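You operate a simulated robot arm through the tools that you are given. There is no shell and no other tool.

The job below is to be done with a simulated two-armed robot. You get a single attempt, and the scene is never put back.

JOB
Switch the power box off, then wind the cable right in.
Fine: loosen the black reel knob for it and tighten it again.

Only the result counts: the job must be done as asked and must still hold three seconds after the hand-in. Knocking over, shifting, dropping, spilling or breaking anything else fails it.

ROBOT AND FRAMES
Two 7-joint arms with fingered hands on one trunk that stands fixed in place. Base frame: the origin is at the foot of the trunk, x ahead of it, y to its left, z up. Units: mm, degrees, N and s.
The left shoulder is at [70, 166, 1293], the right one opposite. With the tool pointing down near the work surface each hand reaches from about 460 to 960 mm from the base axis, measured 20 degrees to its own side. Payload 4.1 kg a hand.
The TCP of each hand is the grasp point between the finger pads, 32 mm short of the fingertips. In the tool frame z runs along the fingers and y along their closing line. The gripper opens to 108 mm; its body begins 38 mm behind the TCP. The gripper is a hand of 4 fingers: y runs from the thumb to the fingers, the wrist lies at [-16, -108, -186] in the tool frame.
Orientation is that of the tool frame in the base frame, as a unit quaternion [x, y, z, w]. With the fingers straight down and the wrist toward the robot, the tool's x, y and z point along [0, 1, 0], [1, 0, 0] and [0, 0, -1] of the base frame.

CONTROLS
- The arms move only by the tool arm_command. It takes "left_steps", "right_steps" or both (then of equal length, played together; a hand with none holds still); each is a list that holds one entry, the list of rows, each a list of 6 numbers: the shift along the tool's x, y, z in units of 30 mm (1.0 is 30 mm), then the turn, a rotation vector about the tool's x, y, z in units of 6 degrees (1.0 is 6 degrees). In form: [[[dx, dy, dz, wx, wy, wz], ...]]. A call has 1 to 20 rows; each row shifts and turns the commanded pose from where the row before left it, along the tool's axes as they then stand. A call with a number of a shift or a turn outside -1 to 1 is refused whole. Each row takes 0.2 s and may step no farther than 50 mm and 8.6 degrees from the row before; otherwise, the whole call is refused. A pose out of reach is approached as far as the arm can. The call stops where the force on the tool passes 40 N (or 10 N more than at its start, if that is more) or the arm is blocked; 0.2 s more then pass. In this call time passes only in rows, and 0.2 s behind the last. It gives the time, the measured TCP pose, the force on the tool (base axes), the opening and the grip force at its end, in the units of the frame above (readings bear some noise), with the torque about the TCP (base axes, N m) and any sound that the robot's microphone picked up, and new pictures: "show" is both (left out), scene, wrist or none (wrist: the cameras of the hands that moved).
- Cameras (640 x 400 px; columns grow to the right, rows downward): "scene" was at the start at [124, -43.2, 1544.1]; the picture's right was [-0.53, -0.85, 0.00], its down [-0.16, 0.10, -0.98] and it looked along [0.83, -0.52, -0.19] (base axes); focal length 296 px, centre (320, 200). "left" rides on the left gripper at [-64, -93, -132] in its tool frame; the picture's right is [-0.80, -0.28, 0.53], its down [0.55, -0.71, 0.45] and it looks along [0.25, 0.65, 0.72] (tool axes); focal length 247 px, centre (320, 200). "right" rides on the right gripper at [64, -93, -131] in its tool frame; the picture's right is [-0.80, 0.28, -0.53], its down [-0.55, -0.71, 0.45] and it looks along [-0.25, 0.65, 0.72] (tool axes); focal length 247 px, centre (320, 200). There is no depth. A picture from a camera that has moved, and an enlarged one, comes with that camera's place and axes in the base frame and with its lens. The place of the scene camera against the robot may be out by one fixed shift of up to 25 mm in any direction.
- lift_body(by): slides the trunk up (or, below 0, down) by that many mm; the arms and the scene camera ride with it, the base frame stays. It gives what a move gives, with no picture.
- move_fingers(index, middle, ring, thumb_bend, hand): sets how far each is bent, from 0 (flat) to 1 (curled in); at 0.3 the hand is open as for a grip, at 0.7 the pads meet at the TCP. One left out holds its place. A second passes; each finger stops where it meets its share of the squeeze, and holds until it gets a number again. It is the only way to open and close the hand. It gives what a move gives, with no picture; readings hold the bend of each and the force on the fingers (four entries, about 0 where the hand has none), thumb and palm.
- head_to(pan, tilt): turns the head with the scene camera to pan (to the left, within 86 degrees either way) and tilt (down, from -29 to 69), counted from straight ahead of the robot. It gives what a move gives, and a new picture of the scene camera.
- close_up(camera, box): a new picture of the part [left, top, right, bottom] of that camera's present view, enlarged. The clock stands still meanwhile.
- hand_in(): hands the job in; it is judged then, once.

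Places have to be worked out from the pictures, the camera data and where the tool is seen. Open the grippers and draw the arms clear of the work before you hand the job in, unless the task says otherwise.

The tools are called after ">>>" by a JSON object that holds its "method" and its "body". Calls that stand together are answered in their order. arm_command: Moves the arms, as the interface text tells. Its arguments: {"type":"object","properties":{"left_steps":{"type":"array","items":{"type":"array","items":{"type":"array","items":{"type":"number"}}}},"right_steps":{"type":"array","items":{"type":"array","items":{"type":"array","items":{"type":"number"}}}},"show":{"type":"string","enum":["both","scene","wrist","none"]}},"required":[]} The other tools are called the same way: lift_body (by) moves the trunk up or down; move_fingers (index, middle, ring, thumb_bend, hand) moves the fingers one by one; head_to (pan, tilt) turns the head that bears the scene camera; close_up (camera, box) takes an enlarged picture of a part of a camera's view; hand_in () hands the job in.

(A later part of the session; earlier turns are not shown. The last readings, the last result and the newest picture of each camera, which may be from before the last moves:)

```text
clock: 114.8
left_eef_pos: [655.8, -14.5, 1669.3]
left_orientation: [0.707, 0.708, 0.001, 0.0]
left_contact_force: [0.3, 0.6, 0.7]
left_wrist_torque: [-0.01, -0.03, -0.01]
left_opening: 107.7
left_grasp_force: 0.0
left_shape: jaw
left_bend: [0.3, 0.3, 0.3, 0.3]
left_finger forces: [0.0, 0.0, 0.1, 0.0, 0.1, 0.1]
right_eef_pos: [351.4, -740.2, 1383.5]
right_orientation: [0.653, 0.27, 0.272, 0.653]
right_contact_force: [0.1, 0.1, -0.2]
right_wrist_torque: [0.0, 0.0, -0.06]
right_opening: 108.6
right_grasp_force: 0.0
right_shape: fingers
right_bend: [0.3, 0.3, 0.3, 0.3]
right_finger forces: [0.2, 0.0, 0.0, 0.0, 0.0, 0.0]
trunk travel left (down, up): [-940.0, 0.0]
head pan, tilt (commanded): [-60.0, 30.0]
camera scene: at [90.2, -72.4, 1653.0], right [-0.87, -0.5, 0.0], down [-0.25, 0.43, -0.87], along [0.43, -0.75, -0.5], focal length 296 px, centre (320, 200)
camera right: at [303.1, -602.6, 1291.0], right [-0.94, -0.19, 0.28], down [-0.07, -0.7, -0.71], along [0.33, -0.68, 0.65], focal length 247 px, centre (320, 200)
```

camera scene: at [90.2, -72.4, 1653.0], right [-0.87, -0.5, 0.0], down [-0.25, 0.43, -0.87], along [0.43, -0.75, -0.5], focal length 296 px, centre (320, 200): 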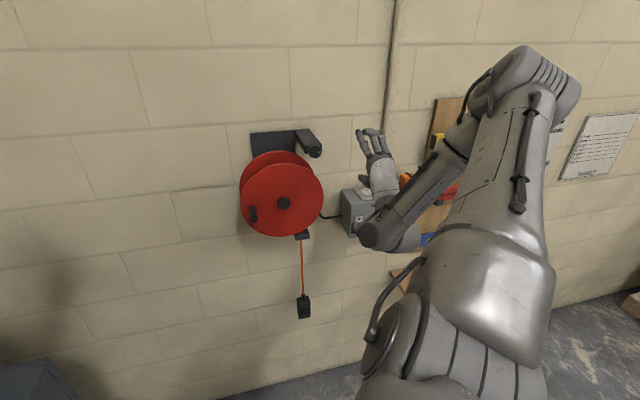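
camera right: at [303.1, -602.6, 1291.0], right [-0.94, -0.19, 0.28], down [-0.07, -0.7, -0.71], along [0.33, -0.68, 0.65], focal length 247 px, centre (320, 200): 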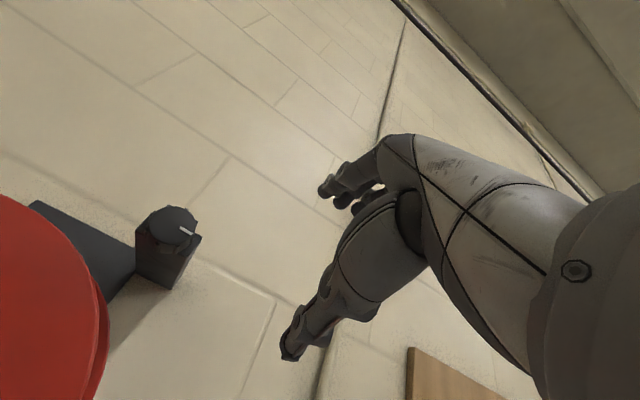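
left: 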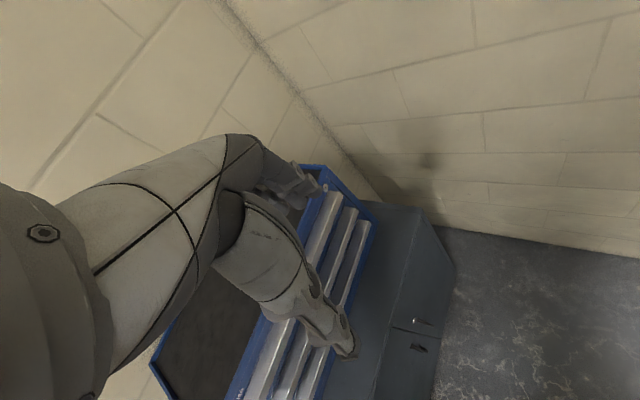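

The hand now faces the wall exactly with fingers up, fully reachable. From several hand-camera views I get the knob face at a ≈ -176, z ≈ 1377, d ≈ 869. I'll zoom in on the knob to see its depth and mark.

>>> {"method": "close_up", "body": {"camera": "right", "box": [110, 180, 230, 300]}}

>>> {"method": "close_up", "body": {"camera": "scene", "box": [280, 115, 344, 165]}}

```text
3.33 times, centred on (170, 240) of right
camera zoom: at [303.1, -602.6, 1291.0], right [-0.94, -0.19, 0.28], down [-0.07, -0.7, -0.71], along [0.33, -0.68, 0.65], focal length 823 px, centre (820, 67)
```

zoom: 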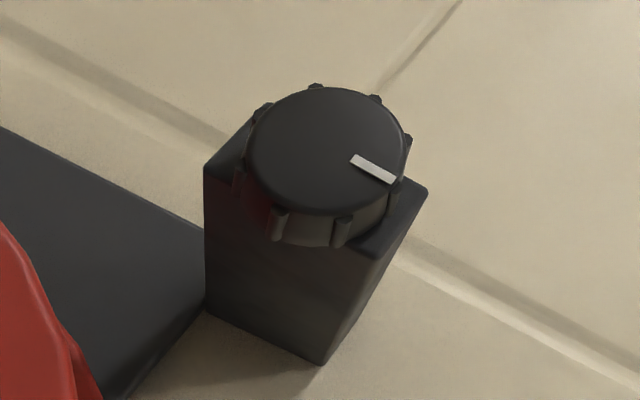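

```text
8.00 times, centred on (312, 140) of scene
camera zoom: at [90.2, -72.4, 1653.0], right [-0.87, -0.5, 0.0], down [-0.25, 0.43, -0.87], along [0.43, -0.75, -0.5], focal length 2370 px, centre (384, 680)
```

zoom: 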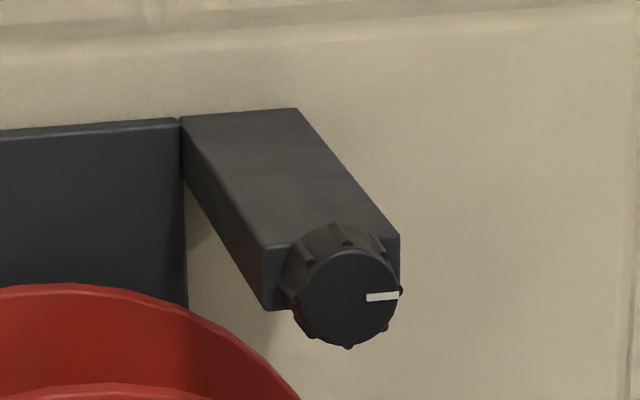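

The knob is about 40 mm wide and 20 mm deep, with a bracket behind it that is lower than the knob, so gripping from above and below is ideal. I'll zoom in on my hand in the scene view to calibrate the fingertip positions.

>>> {"method": "close_up", "body": {"camera": "scene", "box": [336, 115, 416, 215]}}

>>> {"method": "close_up", "body": {"camera": "right", "box": [260, 150, 420, 370]}}

```text
4.00 times, centred on (376, 165) of scene
camera zoom: at [90.2, -72.4, 1653.0], right [-0.87, -0.5, 0.0], down [-0.25, 0.43, -0.87], along [0.43, -0.75, -0.5], focal length 1185 px, centre (96, 340)
```

zoom: 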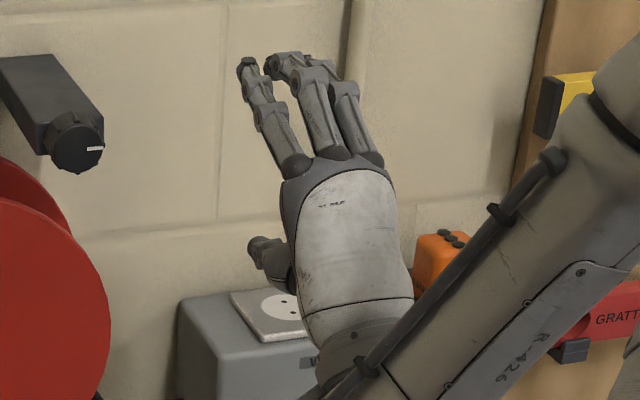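

```text
1.82 times, centred on (340, 260) of right
camera zoom: at [303.1, -602.6, 1291.0], right [-0.94, -0.19, 0.28], down [-0.07, -0.7, -0.71], along [0.33, -0.68, 0.65], focal length 449 px, centre (284, 91)
```

zoom: 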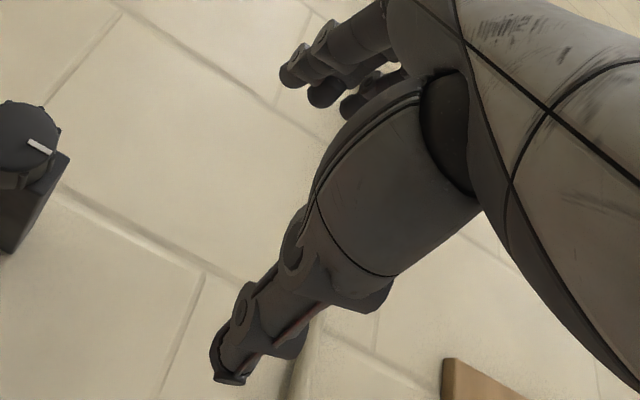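

Calibration: index, middle and ring tips are at tool x ≈ 6, -12, -28 and the thumb at -10, so the grip centre is about 11 mm to the -x side of the TCP. I'll now move left in front of the knob, keeping well clear in depth.

>>> {"method": "arm_command", "body": {"right_steps": [[[0.6, -0.05, 0.1, 0, 0, 0], [0.6, -0.05, 0.1, 0, 0, 0], [0.6, -0.05, 0.1, 0, 0, 0], [0.6, -0.05, 0.1, 0, 0, 0]]]}}

```text
clock: 115.8
left_eef_pos: [656.7, -14.2, 1669.5]
left_orientation: [0.707, 0.708, -0.001, 0.0]
left_contact_force: [-0.3, -0.4, 0.7]
left_wrist_torque: [-0.02, 0.01, -0.02]
left_opening: 107.4
left_grasp_force: 0.0
left_shape: jaw
left_bend: [0.3, 0.3, 0.3, 0.3]
left_finger forces: [0.0, 0.0, 0.0, 0.0, 0.1, 0.0]
right_eef_pos: [410.0, -699.0, 1375.8]
right_orientation: [0.654, 0.269, 0.271, 0.653]
right_contact_force: [0.4, -0.8, 0.1]
right_wrist_torque: [-0.01, 0.01, -0.01]
right_opening: 108.7
right_grasp_force: 0.0
right_shape: fingers
right_bend: [0.3, 0.3, 0.3, 0.3]
right_finger forces: [0.1, 0.0, 0.0, 0.0, 0.0, 0.0]
trunk travel left (down, up): [-940.0, 0.0]
head pan, tilt (commanded): [-60.0, 30.0]
camera scene: at [90.8, -72.6, 1653.0], right [-0.87, -0.5, 0.0], down [-0.25, 0.43, -0.87], along [0.43, -0.75, -0.5], focal length 296 px, centre (320, 200)
camera right: at [362.1, -560.9, 1284.0], right [-0.94, -0.19, 0.28], down [-0.07, -0.7, -0.71], along [0.33, -0.69, 0.65], focal length 247 px, centre (320, 200)
```

scene: 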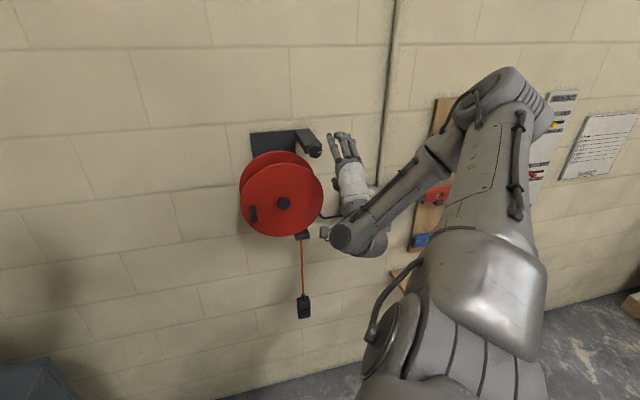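
right: 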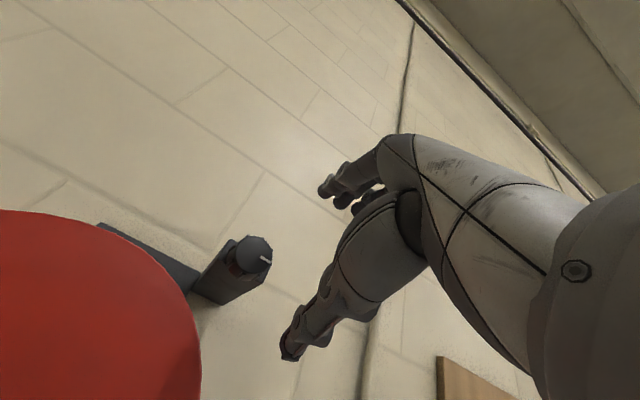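

All reachable. A second triangulation gives the knob face at a -175, z 1379, d 872. I'll pre-close the hand partly so the thumb clears the reel disc, align with the knob, and then advance in steps.

>>> {"method": "move_fingers", "body": {"hand": "right", "index": 0.42, "middle": 0.42, "ring": 0.42, "thumb_bend": 0.42}}

>>> {"method": "arm_command", "body": {"right_steps": [[[0.65, 0.05, 0, 0, 0, 0], [0.65, 0.05, 0, 0, 0, 0], [0, 0, 0.6, 0, 0, 0], [0, 0, 0.5, 0, 0, 0]]]}}

```text
clock: 116.8
left_eef_pos: [656.8, -13.4, 1669.0]
left_orientation: [0.706, 0.708, 0.0, -0.001]
left_contact_force: [-0.2, -0.2, 0.8]
left_wrist_torque: [0.03, 0.03, -0.01]
left_opening: 107.8
left_grasp_force: 0.1
left_shape: jaw
left_bend: [0.3, 0.3, 0.3, 0.3]
left_finger forces: [0.0, 0.0, 0.1, 0.1, 0.0, 0.0]
right_eef_pos: [408.3, -698.9, 1376.2]
right_orientation: [0.654, 0.271, 0.272, 0.652]
right_contact_force: [-1.2, -0.1, 0.1]
right_wrist_torque: [-0.02, -0.02, -0.01]
right_opening: 77.6
right_grasp_force: 0.0
right_shape: fingers
right_bend: [0.42, 0.42, 0.42, 0.42]
right_finger forces: [0.0, 0.0, 0.0, 0.0, 0.1, 0.0]
trunk travel left (down, up): [-940.0, 0.0]
head pan, tilt (commanded): [-60.0, 30.0]
```

```text
clock: 117.8
left_eef_pos: [656.8, -15.1, 1669.4]
left_orientation: [0.706, 0.708, 0.001, 0.0]
left_contact_force: [0.1, 0.5, -0.4]
left_wrist_torque: [-0.02, -0.01, 0.04]
left_opening: 107.3
left_grasp_force: 0.0
left_shape: jaw
left_bend: [0.3, 0.3, 0.3, 0.3]
left_finger forces: [0.0, 0.1, 0.0, 0.0, 0.0, 0.1]
right_eef_pos: [460.5, -694.4, 1378.7]
right_orientation: [0.654, 0.27, 0.271, 0.652]
right_contact_force: [0.7, -0.3, -0.1]
right_wrist_torque: [-0.02, 0.01, -0.01]
right_opening: 77.8
right_grasp_force: 0.2
right_shape: fingers
right_bend: [0.42, 0.42, 0.42, 0.42]
right_finger forces: [0.0, 0.0, 0.1, 0.0, 0.0, 0.1]
trunk travel left (down, up): [-940.0, 0.0]
head pan, tilt (commanded): [-60.0, 30.0]
camera scene: at [90.7, -73.5, 1653.0], right [-0.87, -0.5, 0.0], down [-0.25, 0.43, -0.87], along [0.43, -0.75, -0.5], focal length 296 px, centre (320, 200)
camera right: at [412.9, -556.4, 1286.6], right [-0.94, -0.19, 0.28], down [-0.07, -0.7, -0.71], along [0.33, -0.69, 0.65], focal length 247 px, centre (320, 200)
```

scene: 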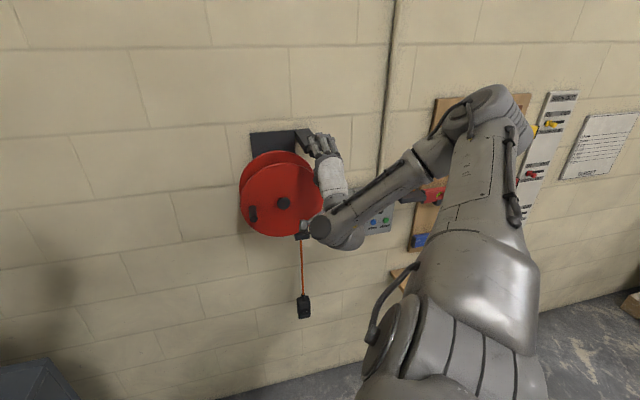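
right: 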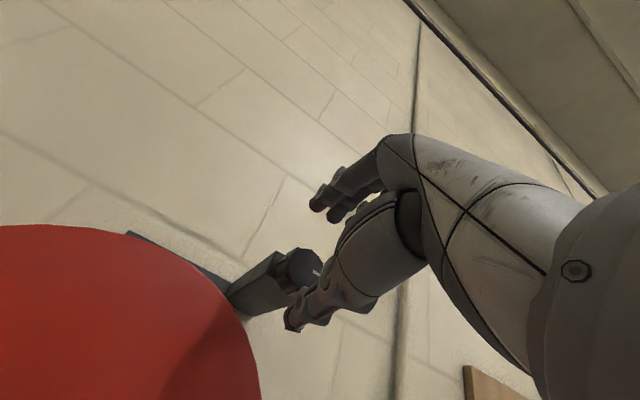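

The knob appears exactly where predicted, centred between thumb and fingers. I'll advance about 38 mm to bring the fingertips around it.

>>> {"method": "arm_command", "body": {"right_steps": [[[0, 0, 0.45, 0, 0, 0], [0, 0, 0.45, 0, 0, 0], [0, 0, 0.37, 0, 0, 0]]]}}

>>> {"method": "close_up", "body": {"camera": "right", "box": [240, 150, 400, 350]}}

>>> {"method": "close_up", "body": {"camera": "scene", "box": [270, 115, 350, 190]}}

```text
clock: 118.6
left_eef_pos: [656.2, -15.0, 1669.7]
left_orientation: [0.706, 0.708, 0.0, 0.0]
left_contact_force: [0.6, 0.2, -0.7]
left_wrist_torque: [-0.02, -0.02, 0.0]
left_opening: 107.6
left_grasp_force: 0.1
left_shape: jaw
left_bend: [0.3, 0.3, 0.3, 0.3]
left_finger forces: [0.0, 0.0, 0.0, 0.0, 0.1, 0.0]
right_eef_pos: [488.3, -719.4, 1380.5]
right_orientation: [0.654, 0.271, 0.272, 0.652]
right_contact_force: [0.3, 0.2, -0.8]
right_wrist_torque: [-0.01, 0.04, 0.03]
right_opening: 77.6
right_grasp_force: 0.0
right_shape: fingers
right_bend: [0.42, 0.42, 0.42, 0.42]
right_finger forces: [0.0, 0.1, 0.0, 0.0, 0.1, 0.0]
trunk travel left (down, up): [-940.0, 0.0]
head pan, tilt (commanded): [-60.0, 30.0]
camera scene: at [90.5, -72.7, 1653.0], right [-0.87, -0.5, 0.0], down [-0.25, 0.43, -0.87], along [0.43, -0.75, -0.5], focal length 296 px, centre (320, 200)
camera right: at [439.4, -581.4, 1287.9], right [-0.94, -0.19, 0.28], down [-0.07, -0.7, -0.71], along [0.33, -0.69, 0.65], focal length 247 px, centre (320, 200)
```

scene: 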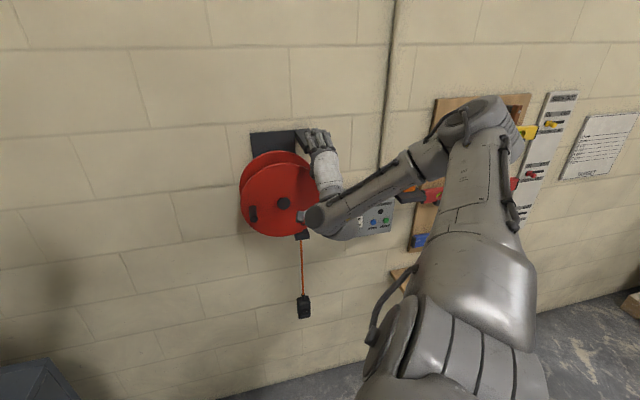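
right: 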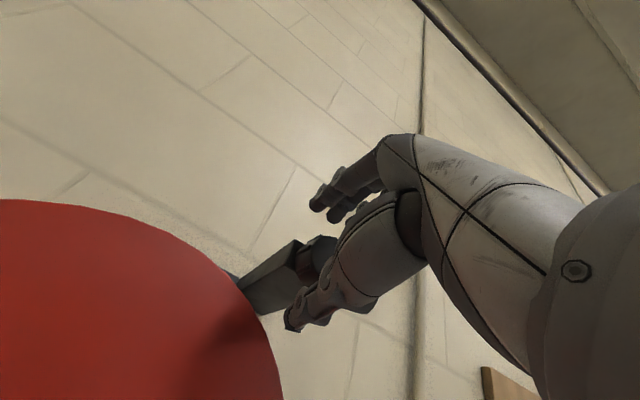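

```text
2.00 times, centred on (320, 250) of right
camera zoom: at [439.4, -581.4, 1287.9], right [-0.94, -0.19, 0.28], down [-0.07, -0.7, -0.71], along [0.33, -0.69, 0.65], focal length 494 px, centre (320, 100)
```

zoom: 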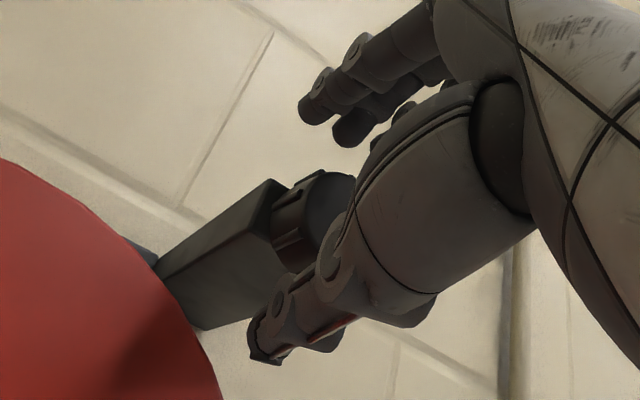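

```text
5.33 times, centred on (310, 152) of scene
camera zoom: at [90.5, -72.7, 1653.0], right [-0.87, -0.5, 0.0], down [-0.25, 0.43, -0.87], along [0.43, -0.75, -0.5], focal length 1580 px, centre (373, 453)
```

zoom: 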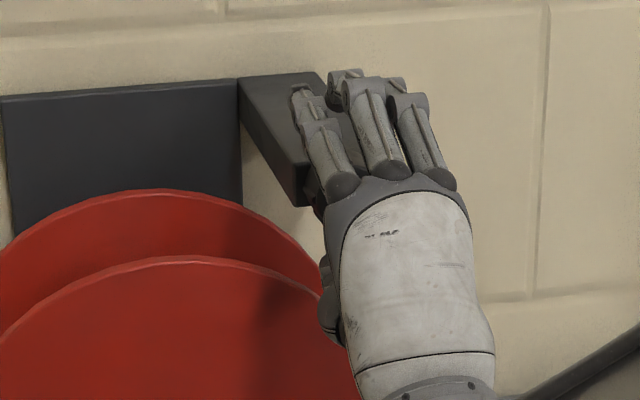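

The fingertips overlap the knob by about 12 mm. I'll go 5 mm deeper and then close thumb and fingers on the knob.

>>> {"method": "arm_command", "body": {"right_steps": [[[0, -0.03, 0.17, 0, 0, 0]]], "show": "none"}}

>>> {"method": "move_fingers", "body": {"hand": "right", "index": 0.65, "middle": 0.65, "ring": 0.65, "thumb_bend": 0.65}}

>>> {"method": "close_up", "body": {"camera": "right", "box": [240, 150, 400, 350]}}

>>> {"method": "close_up", "body": {"camera": "scene", "box": [270, 115, 350, 190]}}

```text
clock: 119.0
left_eef_pos: [656.6, -14.8, 1669.1]
left_orientation: [0.706, 0.708, -0.001, 0.0]
left_contact_force: [-0.4, -0.1, 0.9]
left_wrist_torque: [-0.01, 0.01, 0.0]
left_opening: 107.8
left_grasp_force: 0.0
left_shape: jaw
left_bend: [0.3, 0.3, 0.3, 0.3]
left_finger forces: [0.0, 0.1, 0.0, 0.1, 0.1, 0.0]
right_eef_pos: [490.6, -723.4, 1379.1]
right_orientation: [0.655, 0.27, 0.271, 0.652]
right_contact_force: [0.2, -0.3, -0.3]
right_wrist_torque: [-0.01, -0.01, -0.01]
right_opening: 77.5
right_grasp_force: 0.0
right_shape: fingers
right_bend: [0.42, 0.42, 0.42, 0.42]
right_finger forces: [0.0, 0.1, 0.0, 0.1, 0.1, 0.0]
trunk travel left (down, up): [-940.0, 0.0]
head pan, tilt (commanded): [-60.0, 30.0]
```

```text
clock: 120.0
left_eef_pos: [655.2, -14.2, 1669.8]
left_orientation: [0.707, 0.708, 0.0, 0.0]
left_contact_force: [0.4, -0.3, 0.0]
left_wrist_torque: [-0.01, 0.0, 0.01]
left_opening: 107.6
left_grasp_force: 0.0
left_shape: jaw
left_bend: [0.3, 0.3, 0.3, 0.3]
left_finger forces: [0.0, 0.1, 0.0, 0.0, 0.1, 0.0]
right_eef_pos: [491.2, -722.3, 1379.1]
right_orientation: [0.654, 0.271, 0.272, 0.652]
right_contact_force: [0.3, 0.2, 0.3]
right_wrist_torque: [-0.03, -0.03, -0.02]
right_opening: 28.0
right_grasp_force: 6.2
right_shape: fingers
right_bend: [0.64, 0.6, 0.64, 0.59]
right_finger forces: [0.8, 4.7, 0.9, 0.0, 6.3, 0.1]
trunk travel left (down, up): [-940.0, 0.0]
head pan, tilt (commanded): [-60.0, 30.0]
```

```text
2.00 times, centred on (320, 250) of right
camera zoom: at [442.8, -585.0, 1287.0], right [-0.94, -0.19, 0.28], down [-0.07, -0.7, -0.71], along [0.33, -0.69, 0.65], focal length 494 px, centre (320, 100)
```

zoom: 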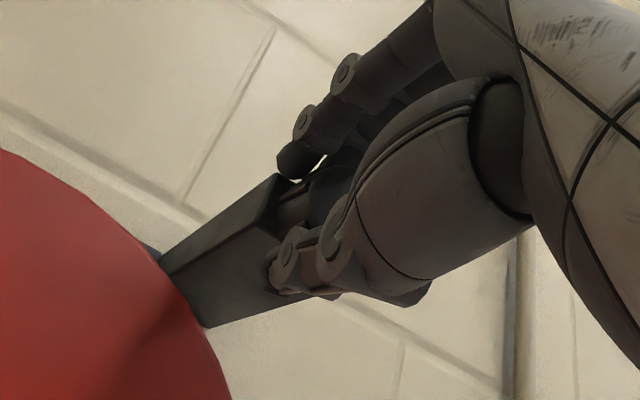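

```text
5.33 times, centred on (310, 152) of scene
camera zoom: at [90.4, -72.7, 1653.0], right [-0.87, -0.5, 0.0], down [-0.25, 0.43, -0.87], along [0.43, -0.75, -0.5], focal length 1580 px, centre (373, 453)
```

zoom: 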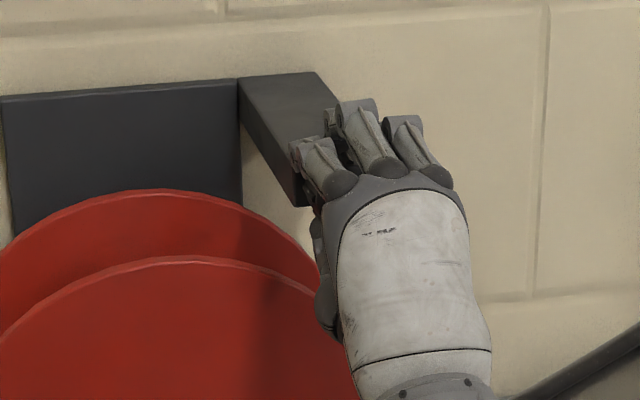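

Thumb and middle finger are in contact (about 6 N) and well centred. I'll command a firmer squeeze on all the fingers.

>>> {"method": "move_fingers", "body": {"hand": "right", "index": 0.85, "middle": 0.85, "ring": 0.85, "thumb_bend": 0.85}}

>>> {"method": "close_up", "body": {"camera": "right", "box": [240, 150, 400, 350]}}

```text
clock: 121.0
left_eef_pos: [656.5, -12.9, 1669.3]
left_orientation: [0.707, 0.708, 0.0, 0.0]
left_contact_force: [0.7, -0.2, -0.5]
left_wrist_torque: [-0.05, 0.02, 0.0]
left_opening: 107.6
left_grasp_force: 0.2
left_shape: jaw
left_bend: [0.3, 0.3, 0.3, 0.3]
left_finger forces: [0.1, 0.0, 0.0, 0.0, 0.0, 0.0]
right_eef_pos: [490.1, -723.0, 1381.7]
right_orientation: [0.653, 0.27, 0.271, 0.653]
right_contact_force: [5.5, -6.8, 14.1]
right_wrist_torque: [-0.3, -0.23, 0.1]
right_opening: 22.0
right_grasp_force: 19.7
right_shape: fingers
right_bend: [0.72, 0.62, 0.67, 0.6]
right_finger forces: [8.2, 9.4, 9.3, 0.1, 12.6, 0.1]
trunk travel left (down, up): [-940.0, 0.0]
head pan, tilt (commanded): [-60.0, 30.0]
```

```text
2.00 times, centred on (320, 250) of right
camera zoom: at [443.2, -584.6, 1288.0], right [-0.94, -0.19, 0.28], down [-0.07, -0.7, -0.71], along [0.33, -0.68, 0.65], focal length 494 px, centre (320, 100)
```

zoom: 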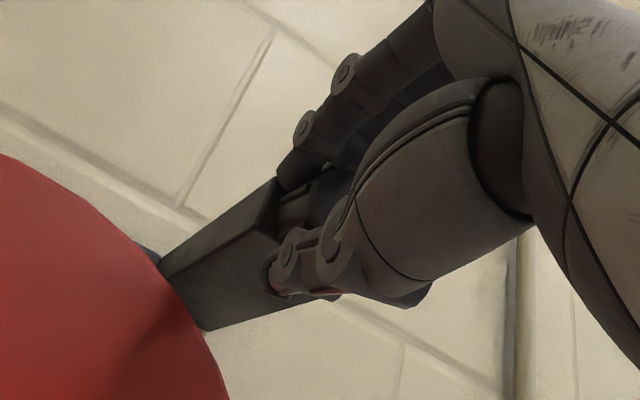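

All digits now hold the knob (about 8–12 N each). I'll turn counter-clockwise by 30° about the knob's axis (negative about tool z) and watch the forces.

>>> {"method": "arm_command", "body": {"right_steps": [[[0, -0.038, 0, 0, 0, -1], [0, -0.038, 0, 0, 0, -1], [0, -0.038, 0, 0, 0, -1], [0, -0.038, 0, 0, 0, -1], [0, -0.038, 0, 0, 0, -1]]]}}

>>> {"method": "close_up", "body": {"camera": "right", "box": [240, 150, 400, 350]}}

```text
clock: 122.2
left_eef_pos: [657.0, -12.9, 1668.6]
left_orientation: [0.706, 0.708, -0.001, 0.001]
left_contact_force: [0.3, 0.1, 0.5]
left_wrist_torque: [0.04, -0.06, 0.02]
left_opening: 107.5
left_grasp_force: 0.0
left_shape: jaw
left_bend: [0.3, 0.3, 0.3, 0.3]
left_finger forces: [0.0, 0.0, 0.1, 0.0, 0.0, 0.0]
right_eef_pos: [491.4, -722.2, 1374.4]
right_orientation: [0.561, 0.431, 0.093, 0.701]
right_contact_force: [7.3, -1.8, 13.4]
right_wrist_torque: [-0.32, -0.12, 0.29]
right_opening: 26.4
right_grasp_force: 21.3
right_shape: fingers
right_bend: [0.71, 0.62, 0.68, 0.6]
right_finger forces: [9.8, 8.4, 12.6, 0.1, 11.7, 0.0]
trunk travel left (down, up): [-940.0, 0.0]
head pan, tilt (commanded): [-60.0, 30.0]
camera scene: at [91.3, -70.3, 1653.1], right [-0.87, -0.5, 0.0], down [-0.25, 0.43, -0.87], along [0.43, -0.75, -0.5], focal length 296 px, centre (320, 200)
camera right: at [404.2, -622.8, 1262.4], right [-0.76, -0.01, 0.64], down [-0.27, -0.9, -0.34], along [0.59, -0.43, 0.69], focal length 247 px, centre (320, 200)
```

scene: 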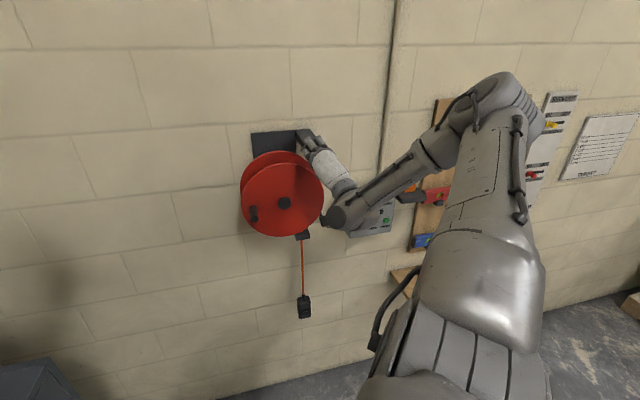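
right: 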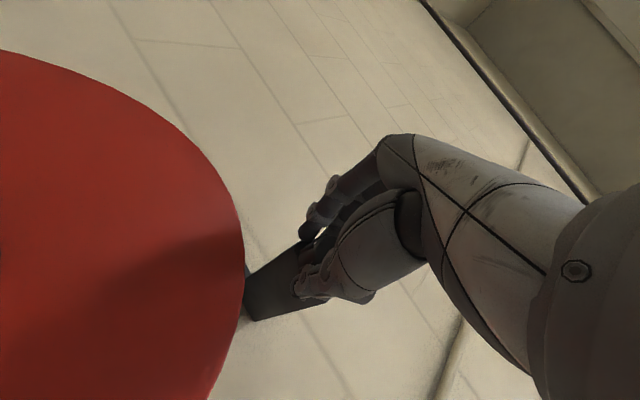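

```text
2.00 times, centred on (320, 250) of right
camera zoom: at [404.2, -622.8, 1262.4], right [-0.76, -0.01, 0.64], down [-0.27, -0.9, -0.34], along [0.59, -0.43, 0.69], focal length 494 px, centre (320, 100)
```

zoom: 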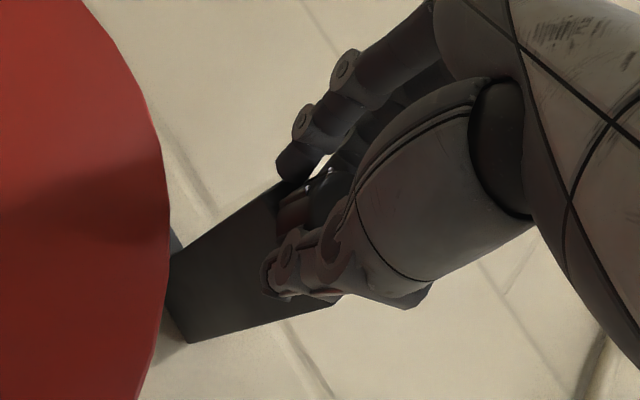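

The hand turned 30° with little torque, so the knob is probably turning with it. I'll continue another 30°, then release and look at the mark.

>>> {"method": "arm_command", "body": {"right_steps": [[[0, -0.038, 0, 0, 0, -1], [0, -0.038, 0, 0, 0, -1], [0, -0.038, 0, 0, 0, -1], [0, -0.038, 0, 0, 0, -1], [0, -0.038, 0, 0, 0, -1]]]}}

>>> {"method": "close_up", "body": {"camera": "scene", "box": [270, 115, 350, 190]}}

```text
clock: 123.4
left_eef_pos: [654.6, -12.5, 1669.5]
left_orientation: [0.706, 0.708, -0.001, 0.001]
left_contact_force: [0.0, 0.7, -0.2]
left_wrist_torque: [0.01, 0.0, 0.02]
left_opening: 107.8
left_grasp_force: 0.2
left_shape: jaw
left_bend: [0.3, 0.3, 0.3, 0.3]
left_finger forces: [0.0, 0.0, 0.0, 0.1, 0.0, 0.0]
right_eef_pos: [487.3, -725.2, 1373.1]
right_orientation: [0.429, 0.56, -0.092, 0.702]
right_contact_force: [3.9, -1.0, 17.0]
right_wrist_torque: [-0.05, -0.75, 0.2]
right_opening: 29.8
right_grasp_force: 28.9
right_shape: fingers
right_bend: [0.71, 0.62, 0.71, 0.59]
right_finger forces: [16.7, 20.8, 5.5, 0.1, 14.9, 0.1]
trunk travel left (down, up): [-940.0, 0.0]
head pan, tilt (commanded): [-60.0, 30.0]
camera scene: at [89.1, -70.0, 1653.4], right [-0.87, -0.5, 0.0], down [-0.25, 0.43, -0.87], along [0.43, -0.75, -0.5], focal length 296 px, centre (320, 200)
camera right: at [360.1, -667.0, 1270.3], right [-0.49, 0.27, 0.83], down [-0.31, -0.94, 0.12], along [0.82, -0.2, 0.54], focal length 247 px, centre (320, 200)
```

scene: 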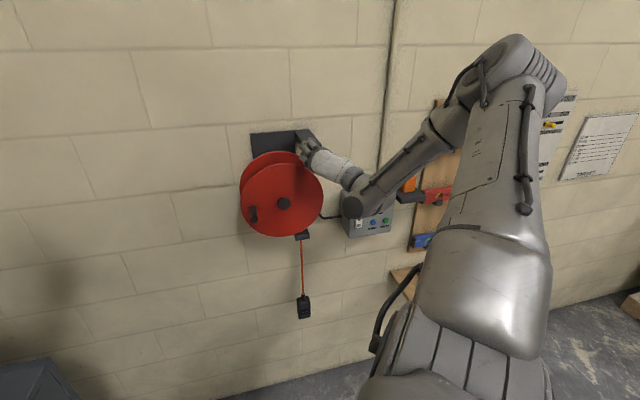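
right: 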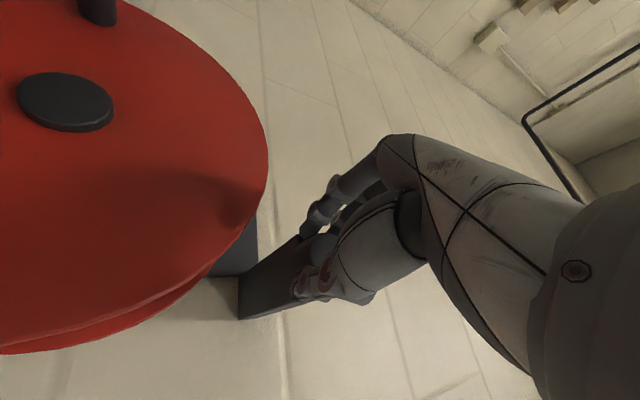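

```text
5.33 times, centred on (310, 152) of scene
camera zoom: at [89.1, -70.0, 1653.4], right [-0.87, -0.5, 0.0], down [-0.25, 0.43, -0.87], along [0.43, -0.75, -0.5], focal length 1580 px, centre (373, 453)
```

zoom: 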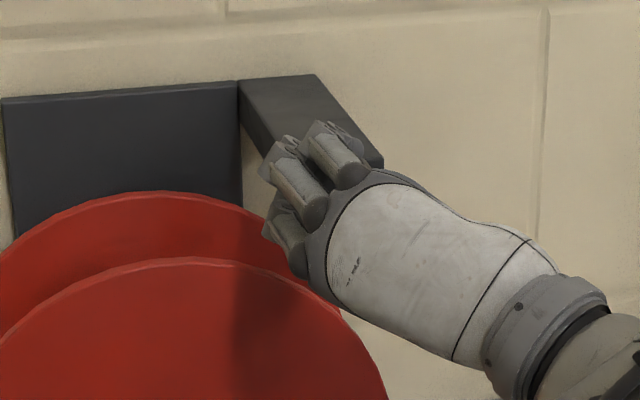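

I've turned 60° in total. I'll open the fingers and back out a little to check the knob's mark.

>>> {"method": "move_fingers", "body": {"hand": "right", "index": 0.42, "middle": 0.42, "ring": 0.42, "thumb_bend": 0.42}}

>>> {"method": "arm_command", "body": {"right_steps": [[[0, 0, -0.5, 0, 0, 0], [0, 0, -0.6, 0, 0, 0], [0, 0, -0.6, 0, 0, 0]]]}}

>>> {"method": "close_up", "body": {"camera": "right", "box": [200, 150, 360, 350]}}

>>> {"method": "close_up", "body": {"camera": "scene", "box": [270, 115, 350, 190]}}

```text
clock: 124.4
left_eef_pos: [655.8, -15.7, 1668.9]
left_orientation: [0.706, 0.708, 0.0, 0.0]
left_contact_force: [0.3, 0.0, 0.5]
left_wrist_torque: [-0.01, 0.01, -0.03]
left_opening: 107.6
left_grasp_force: 0.1
left_shape: jaw
left_bend: [0.3, 0.3, 0.3, 0.3]
left_finger forces: [0.0, 0.0, 0.0, 0.1, 0.0, 0.1]
right_eef_pos: [489.0, -725.4, 1368.3]
right_orientation: [0.432, 0.562, -0.09, 0.7]
right_contact_force: [-0.7, 0.7, -0.2]
right_wrist_torque: [0.01, -0.02, 0.0]
right_opening: 76.4
right_grasp_force: 0.1
right_shape: fingers
right_bend: [0.42, 0.42, 0.42, 0.42]
right_finger forces: [0.0, 0.1, 0.0, 0.0, 0.0, 0.0]
trunk travel left (down, up): [-940.0, 0.0]
head pan, tilt (commanded): [-60.0, 30.0]
```

```text
clock: 125.2
left_eef_pos: [654.4, -15.2, 1668.6]
left_orientation: [0.706, 0.708, -0.001, 0.0]
left_contact_force: [-0.1, 0.1, 0.7]
left_wrist_torque: [-0.03, 0.03, 0.02]
left_opening: 107.7
left_grasp_force: 0.1
left_shape: jaw
left_bend: [0.3, 0.3, 0.3, 0.3]
left_finger forces: [0.0, 0.0, 0.0, 0.0, 0.0, 0.0]
right_eef_pos: [452.0, -688.9, 1371.0]
right_orientation: [0.432, 0.561, -0.09, 0.701]
right_contact_force: [0.0, 0.3, -1.1]
right_wrist_torque: [0.04, 0.01, 0.01]
right_opening: 76.4
right_grasp_force: 0.0
right_shape: fingers
right_bend: [0.42, 0.42, 0.42, 0.42]
right_finger forces: [0.0, 0.0, 0.0, 0.0, 0.1, 0.0]
trunk travel left (down, up): [-940.0, 0.0]
head pan, tilt (commanded): [-60.0, 30.0]
camera scene: at [90.2, -72.3, 1653.0], right [-0.87, -0.5, 0.0], down [-0.25, 0.43, -0.87], along [0.43, -0.75, -0.5], focal length 296 px, centre (320, 200)
camera right: at [324.3, -630.0, 1269.5], right [-0.49, 0.26, 0.83], down [-0.31, -0.94, 0.12], along [0.82, -0.2, 0.54], focal length 247 px, centre (320, 200)
```

scene: 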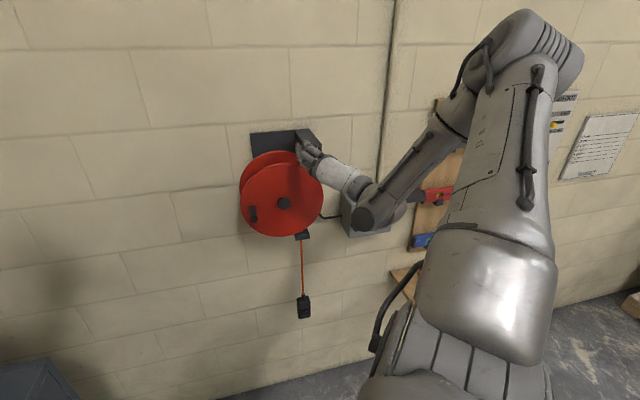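
right: 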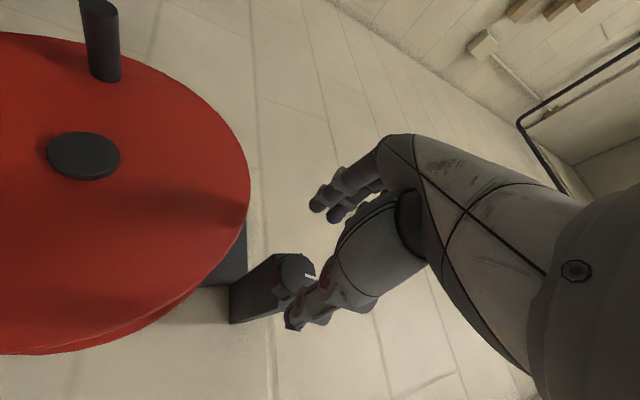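

```text
2.00 times, centred on (280, 250) of right
camera zoom: at [324.3, -630.0, 1269.5], right [-0.49, 0.26, 0.83], down [-0.31, -0.94, 0.12], along [0.82, -0.2, 0.54], focal length 494 px, centre (400, 100)
```

zoom: 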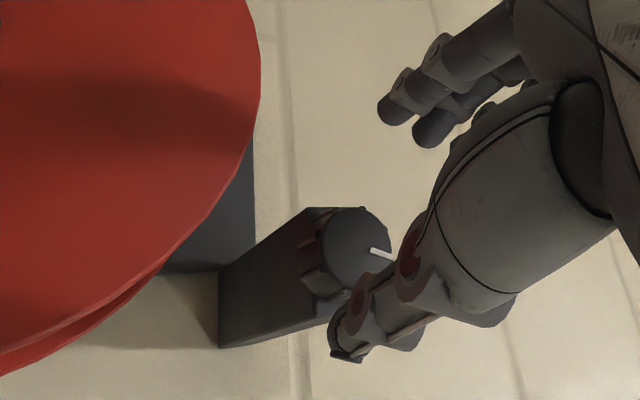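

```text
5.33 times, centred on (310, 152) of scene
camera zoom: at [90.2, -72.3, 1653.0], right [-0.87, -0.5, 0.0], down [-0.25, 0.43, -0.87], along [0.43, -0.75, -0.5], focal length 1580 px, centre (373, 453)
```

zoom: 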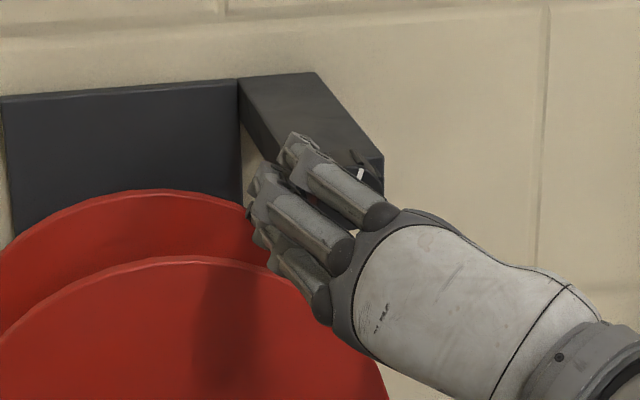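

The white mark has gone from 3 o'clock to about 12 o'clock, so the knob turned roughly 65–75° counter-clockwise. I'll rotate the hand back by 60° and take a second bite to make sure it's loose.

>>> {"method": "arm_command", "body": {"right_steps": [[[0, 0.038, 0, 0, 0, 1], [0, 0.038, 0, 0, 0, 1], [0, 0.038, 0, 0, 0, 1], [0, 0.038, 0, 0, 0, 1], [0, 0.038, 0, 0, 0, 1], [0, 0.038, 0, 0, 0, 1], [0, 0.038, 0, 0, 0, 1], [0, 0.038, 0, 0, 0, 1], [0, 0.038, 0, 0, 0, 1], [0, 0.038, 0, 0, 0, 1]]]}}

>>> {"method": "close_up", "body": {"camera": "right", "box": [240, 150, 400, 350]}}

```text
clock: 127.4
left_eef_pos: [655.9, -14.4, 1668.9]
left_orientation: [0.706, 0.708, 0.001, 0.0]
left_contact_force: [0.5, -0.5, -0.4]
left_wrist_torque: [0.04, -0.02, -0.02]
left_opening: 107.5
left_grasp_force: 0.0
left_shape: jaw
left_bend: [0.3, 0.3, 0.3, 0.3]
left_finger forces: [0.0, 0.0, 0.0, 0.1, 0.0, 0.0]
right_eef_pos: [457.6, -686.5, 1377.8]
right_orientation: [0.654, 0.27, 0.271, 0.653]
right_contact_force: [0.0, -0.1, -0.1]
right_wrist_torque: [-0.01, 0.01, -0.02]
right_opening: 76.5
right_grasp_force: 0.0
right_shape: fingers
right_bend: [0.42, 0.42, 0.42, 0.42]
right_finger forces: [0.0, 0.0, 0.0, 0.0, 0.1, 0.0]
trunk travel left (down, up): [-940.0, 0.0]
head pan, tilt (commanded): [-60.0, 30.0]
camera scene: at [90.6, -72.6, 1653.0], right [-0.87, -0.5, 0.0], down [-0.25, 0.43, -0.87], along [0.43, -0.75, -0.5], focal length 296 px, centre (320, 200)
camera right: at [408.1, -548.4, 1286.6], right [-0.94, -0.19, 0.28], down [-0.07, -0.7, -0.71], along [0.33, -0.69, 0.65], focal length 247 px, centre (320, 200)
```

scene: 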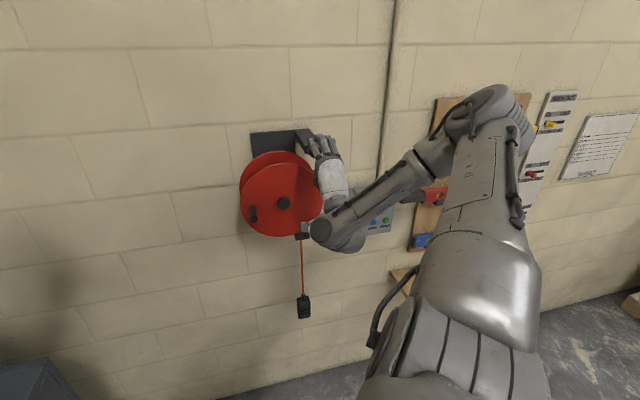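
right: 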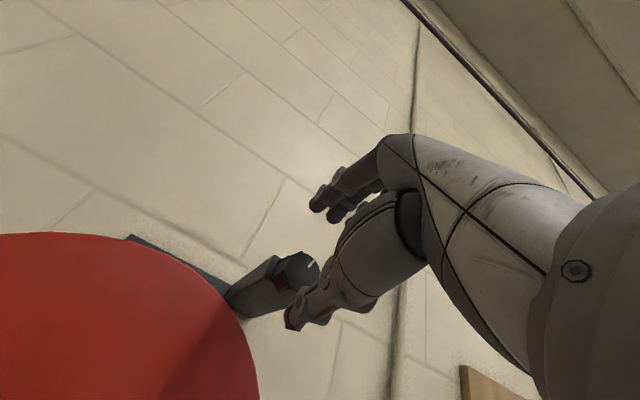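

```text
2.00 times, centred on (320, 250) of right
camera zoom: at [408.1, -548.4, 1286.6], right [-0.94, -0.19, 0.28], down [-0.07, -0.7, -0.71], along [0.33, -0.69, 0.65], focal length 494 px, centre (320, 100)
```

zoom: 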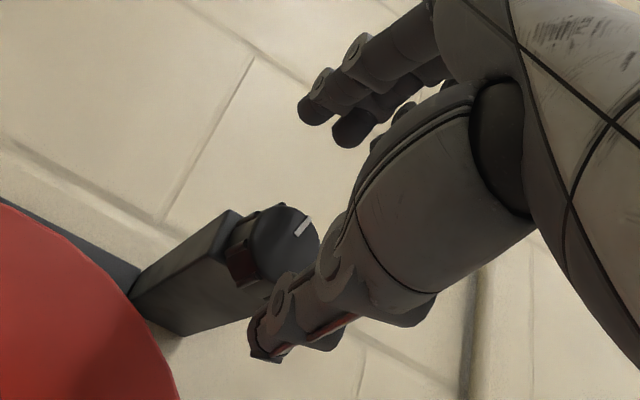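

The mark is now at about 75° counter-clockwise from its starting point. I'll re-grip the knob in the same way.

>>> {"method": "arm_command", "body": {"right_steps": [[[-0.07, 0.04, 0.55, 0, 0, 0], [0, 0, 0.55, 0, 0, 0], [0, 0, 0.53, 0, 0, 0]]], "show": "none"}}

>>> {"method": "move_fingers", "body": {"hand": "right", "index": 0.85, "middle": 0.85, "ring": 0.85, "thumb_bend": 0.85}}

>>> {"method": "arm_command", "body": {"right_steps": [[[0, -0.038, 0, 0, 0, -1], [0, -0.038, 0, 0, 0, -1], [0, -0.038, 0, 0, 0, -1], [0, -0.038, 0, 0, 0, -1], [0, -0.038, 0, 0, 0, -1]]], "show": "wrist"}}

```text
clock: 128.2
left_eef_pos: [655.3, -14.5, 1670.0]
left_orientation: [0.706, 0.708, 0.0, -0.001]
left_contact_force: [0.1, -0.2, 0.1]
left_wrist_torque: [0.03, -0.01, -0.01]
left_opening: 107.8
left_grasp_force: 0.1
left_shape: jaw
left_bend: [0.3, 0.3, 0.3, 0.3]
left_finger forces: [0.0, 0.1, 0.0, 0.1, 0.1, 0.0]
right_eef_pos: [489.9, -722.4, 1380.4]
right_orientation: [0.654, 0.271, 0.272, 0.652]
right_contact_force: [0.9, 0.2, 0.2]
right_wrist_torque: [0.0, 0.0, -0.02]
right_opening: 76.7
right_grasp_force: 0.0
right_shape: fingers
right_bend: [0.42, 0.42, 0.42, 0.42]
right_finger forces: [0.1, 0.0, 0.1, 0.0, 0.0, 0.0]
trunk travel left (down, up): [-940.0, 0.0]
head pan, tilt (commanded): [-60.0, 30.0]
```

```text
clock: 129.2
left_eef_pos: [656.6, -13.7, 1669.0]
left_orientation: [0.706, 0.708, 0.0, -0.001]
left_contact_force: [-0.5, 0.7, -0.1]
left_wrist_torque: [0.01, 0.01, -0.02]
left_opening: 107.7
left_grasp_force: 0.1
left_shape: jaw
left_bend: [0.3, 0.3, 0.3, 0.3]
left_finger forces: [0.0, 0.0, 0.1, 0.0, 0.0, 0.0]
right_eef_pos: [489.7, -720.9, 1381.7]
right_orientation: [0.653, 0.271, 0.272, 0.652]
right_contact_force: [3.3, -2.5, 4.0]
right_wrist_torque: [-0.12, -0.21, 0.13]
right_opening: 21.9
right_grasp_force: 25.5
right_shape: fingers
right_bend: [0.72, 0.61, 0.67, 0.59]
right_finger forces: [9.7, 9.4, 8.9, 0.0, 23.3, 0.0]
trunk travel left (down, up): [-940.0, 0.0]
head pan, tilt (commanded): [-60.0, 30.0]
```

```text
clock: 130.4
left_eef_pos: [657.9, -13.1, 1668.3]
left_orientation: [0.706, 0.708, -0.001, 0.0]
left_contact_force: [0.4, -0.3, -0.4]
left_wrist_torque: [0.01, 0.03, 0.02]
left_opening: 107.5
left_grasp_force: 0.0
left_shape: jaw
left_bend: [0.3, 0.3, 0.3, 0.3]
left_finger forces: [0.1, 0.0, 0.0, 0.0, 0.0, 0.0]
right_eef_pos: [489.5, -722.2, 1373.8]
right_orientation: [0.562, 0.431, 0.093, 0.7]
right_contact_force: [6.0, -0.6, 6.1]
right_wrist_torque: [-0.06, -0.5, 0.28]
right_opening: 26.7
right_grasp_force: 34.0
right_shape: fingers
right_bend: [0.71, 0.6, 0.71, 0.61]
right_finger forces: [11.5, 10.3, 20.9, 0.0, 25.5, 0.0]
trunk travel left (down, up): [-940.0, 0.0]
head pan, tilt (commanded): [-60.0, 30.0]
camera right: at [402.5, -623.4, 1262.0], right [-0.76, -0.01, 0.65], down [-0.27, -0.9, -0.34], along [0.59, -0.43, 0.69], focal length 247 px, centre (320, 200)
```

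right: 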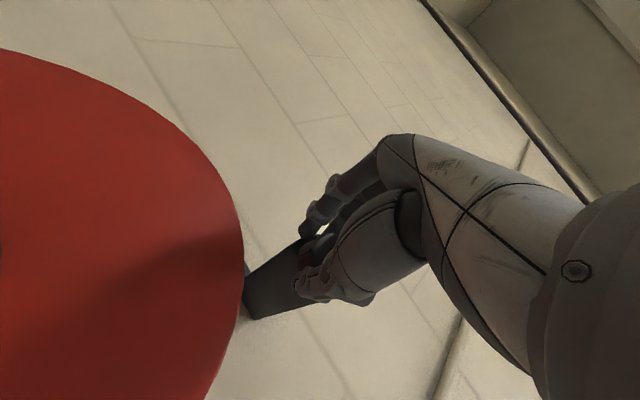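

The torque stays low. I'll continue another 30° and then check the mark again.

>>> {"method": "arm_command", "body": {"right_steps": [[[0, -0.038, 0, 0, 0, -1], [0, -0.038, 0, 0, 0, -1], [0, -0.038, 0, 0, 0, -1], [0, -0.038, 0, 0, 0, -1], [0, -0.038, 0, 0, 0, -1]]], "show": "none"}}

>>> {"method": "move_fingers", "body": {"hand": "right", "index": 0.42, "middle": 0.42, "ring": 0.42, "thumb_bend": 0.42}}

>>> {"method": "arm_command", "body": {"right_steps": [[[0, 0, -0.5, 0, 0, 0], [0, 0, -0.6, 0, 0, 0], [0, 0, -0.6, 0, 0, 0], [0, 0, -0.6, 0, 0, 0]]]}}

>>> {"method": "close_up", "body": {"camera": "right", "box": [200, 150, 360, 350]}}

>>> {"method": "close_up", "body": {"camera": "scene", "box": [225, 115, 350, 330]}}

```text
clock: 131.6
left_eef_pos: [655.5, -14.8, 1669.9]
left_orientation: [0.706, 0.708, -0.001, -0.001]
left_contact_force: [-0.1, 0.4, 0.0]
left_wrist_torque: [0.01, 0.01, -0.01]
left_opening: 107.9
left_grasp_force: 0.0
left_shape: jaw
left_bend: [0.3, 0.3, 0.3, 0.3]
left_finger forces: [0.1, 0.1, 0.0, 0.1, 0.1, 0.0]
right_eef_pos: [485.0, -726.7, 1370.2]
right_orientation: [0.431, 0.562, -0.092, 0.7]
right_contact_force: [-2.2, 3.4, -5.3]
right_wrist_torque: [1.13, -1.24, 0.29]
right_opening: 26.6
right_grasp_force: 57.7
right_shape: fingers
right_bend: [0.71, 0.59, 0.71, 0.63]
right_finger forces: [19.8, 25.9, 21.2, 0.0, 47.6, 0.0]
trunk travel left (down, up): [-940.0, 0.0]
head pan, tilt (commanded): [-60.0, 30.0]
```

```text
clock: 132.6
left_eef_pos: [655.9, -14.1, 1668.7]
left_orientation: [0.706, 0.708, 0.0, 0.0]
left_contact_force: [0.5, 0.1, 0.1]
left_wrist_torque: [-0.01, 0.0, 0.01]
left_opening: 107.7
left_grasp_force: 0.0
left_shape: jaw
left_bend: [0.3, 0.3, 0.3, 0.3]
left_finger forces: [0.0, 0.0, 0.0, 0.0, 0.0, 0.1]
right_eef_pos: [485.8, -725.2, 1370.9]
right_orientation: [0.431, 0.562, -0.091, 0.7]
right_contact_force: [-0.5, 0.5, 0.0]
right_wrist_torque: [-0.02, -0.04, -0.01]
right_opening: 76.8
right_grasp_force: 0.0
right_shape: fingers
right_bend: [0.42, 0.42, 0.42, 0.42]
right_finger forces: [0.0, 0.0, 0.0, 0.0, 0.0, 0.1]
trunk travel left (down, up): [-940.0, 0.0]
head pan, tilt (commanded): [-60.0, 30.0]
```

```text
clock: 133.6
left_eef_pos: [655.8, -13.6, 1669.1]
left_orientation: [0.707, 0.707, 0.0, 0.0]
left_contact_force: [0.1, 0.1, 1.4]
left_wrist_torque: [0.01, 0.0, 0.02]
left_opening: 107.4
left_grasp_force: 0.1
left_shape: jaw
left_bend: [0.3, 0.3, 0.3, 0.3]
left_finger forces: [0.0, 0.1, 0.0, 0.0, 0.0, 0.1]
right_eef_pos: [437.6, -675.5, 1369.8]
right_orientation: [0.431, 0.562, -0.091, 0.701]
right_contact_force: [0.1, -0.6, 0.5]
right_wrist_torque: [0.0, -0.03, 0.02]
right_opening: 76.5
right_grasp_force: 0.0
right_shape: fingers
right_bend: [0.42, 0.42, 0.42, 0.42]
right_finger forces: [0.0, 0.1, 0.0, 0.0, 0.0, 0.0]
trunk travel left (down, up): [-940.0, 0.0]
head pan, tilt (commanded): [-60.0, 30.0]
camera scene: at [89.8, -72.0, 1653.1], right [-0.87, -0.5, 0.0], down [-0.25, 0.43, -0.87], along [0.43, -0.75, -0.5], focal length 296 px, centre (320, 200)
camera right: at [308.8, -617.6, 1268.9], right [-0.49, 0.27, 0.83], down [-0.31, -0.94, 0.12], along [0.82, -0.2, 0.54], focal length 247 px, centre (320, 200)
```

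scene: 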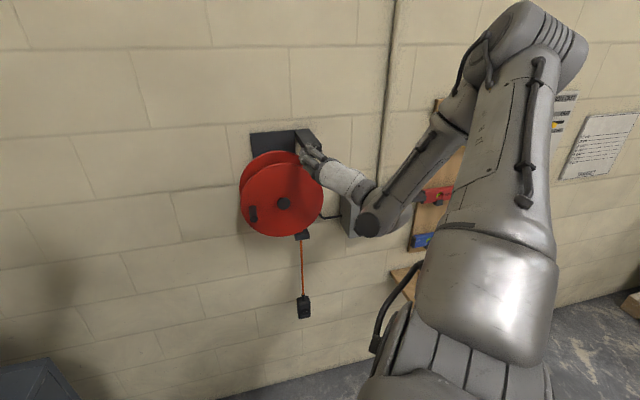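
right: 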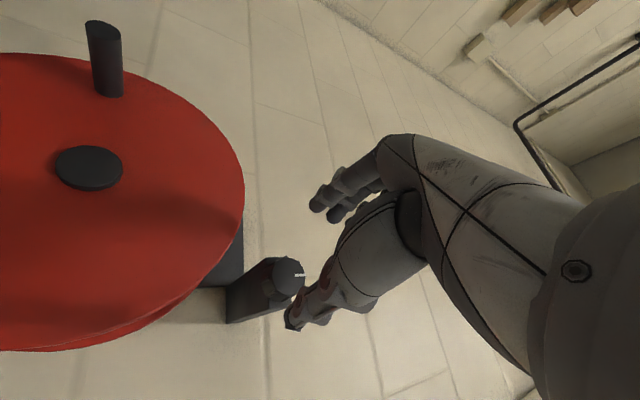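

```text
2.00 times, centred on (280, 250) of right
camera zoom: at [308.8, -617.6, 1268.9], right [-0.49, 0.27, 0.83], down [-0.31, -0.94, 0.12], along [0.82, -0.2, 0.54], focal length 494 px, centre (400, 100)
```

zoom: 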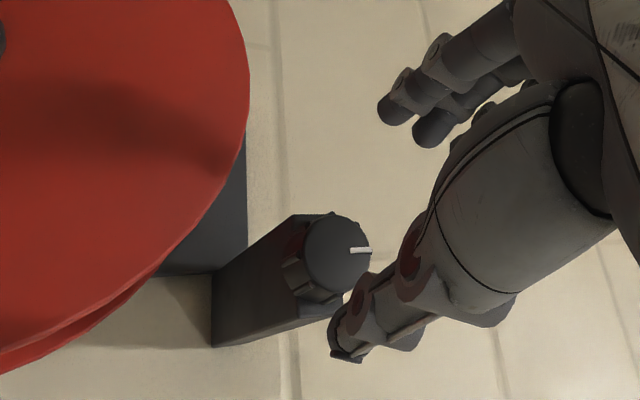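

```text
1.86 times, centred on (288, 222) of scene
camera zoom: at [89.8, -72.0, 1653.1], right [-0.87, -0.5, 0.0], down [-0.25, 0.43, -0.87], along [0.43, -0.75, -0.5], focal length 551 px, centre (380, 158)
```

zoom: 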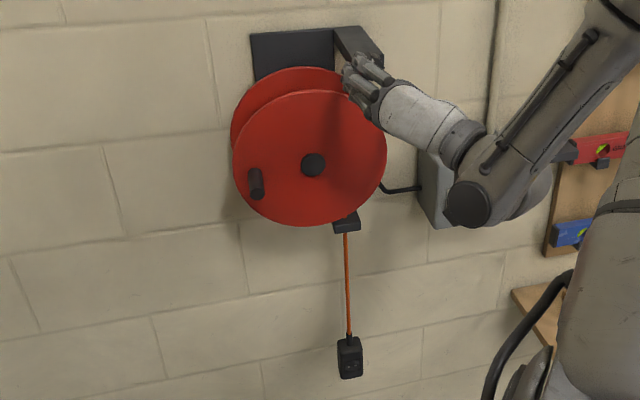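

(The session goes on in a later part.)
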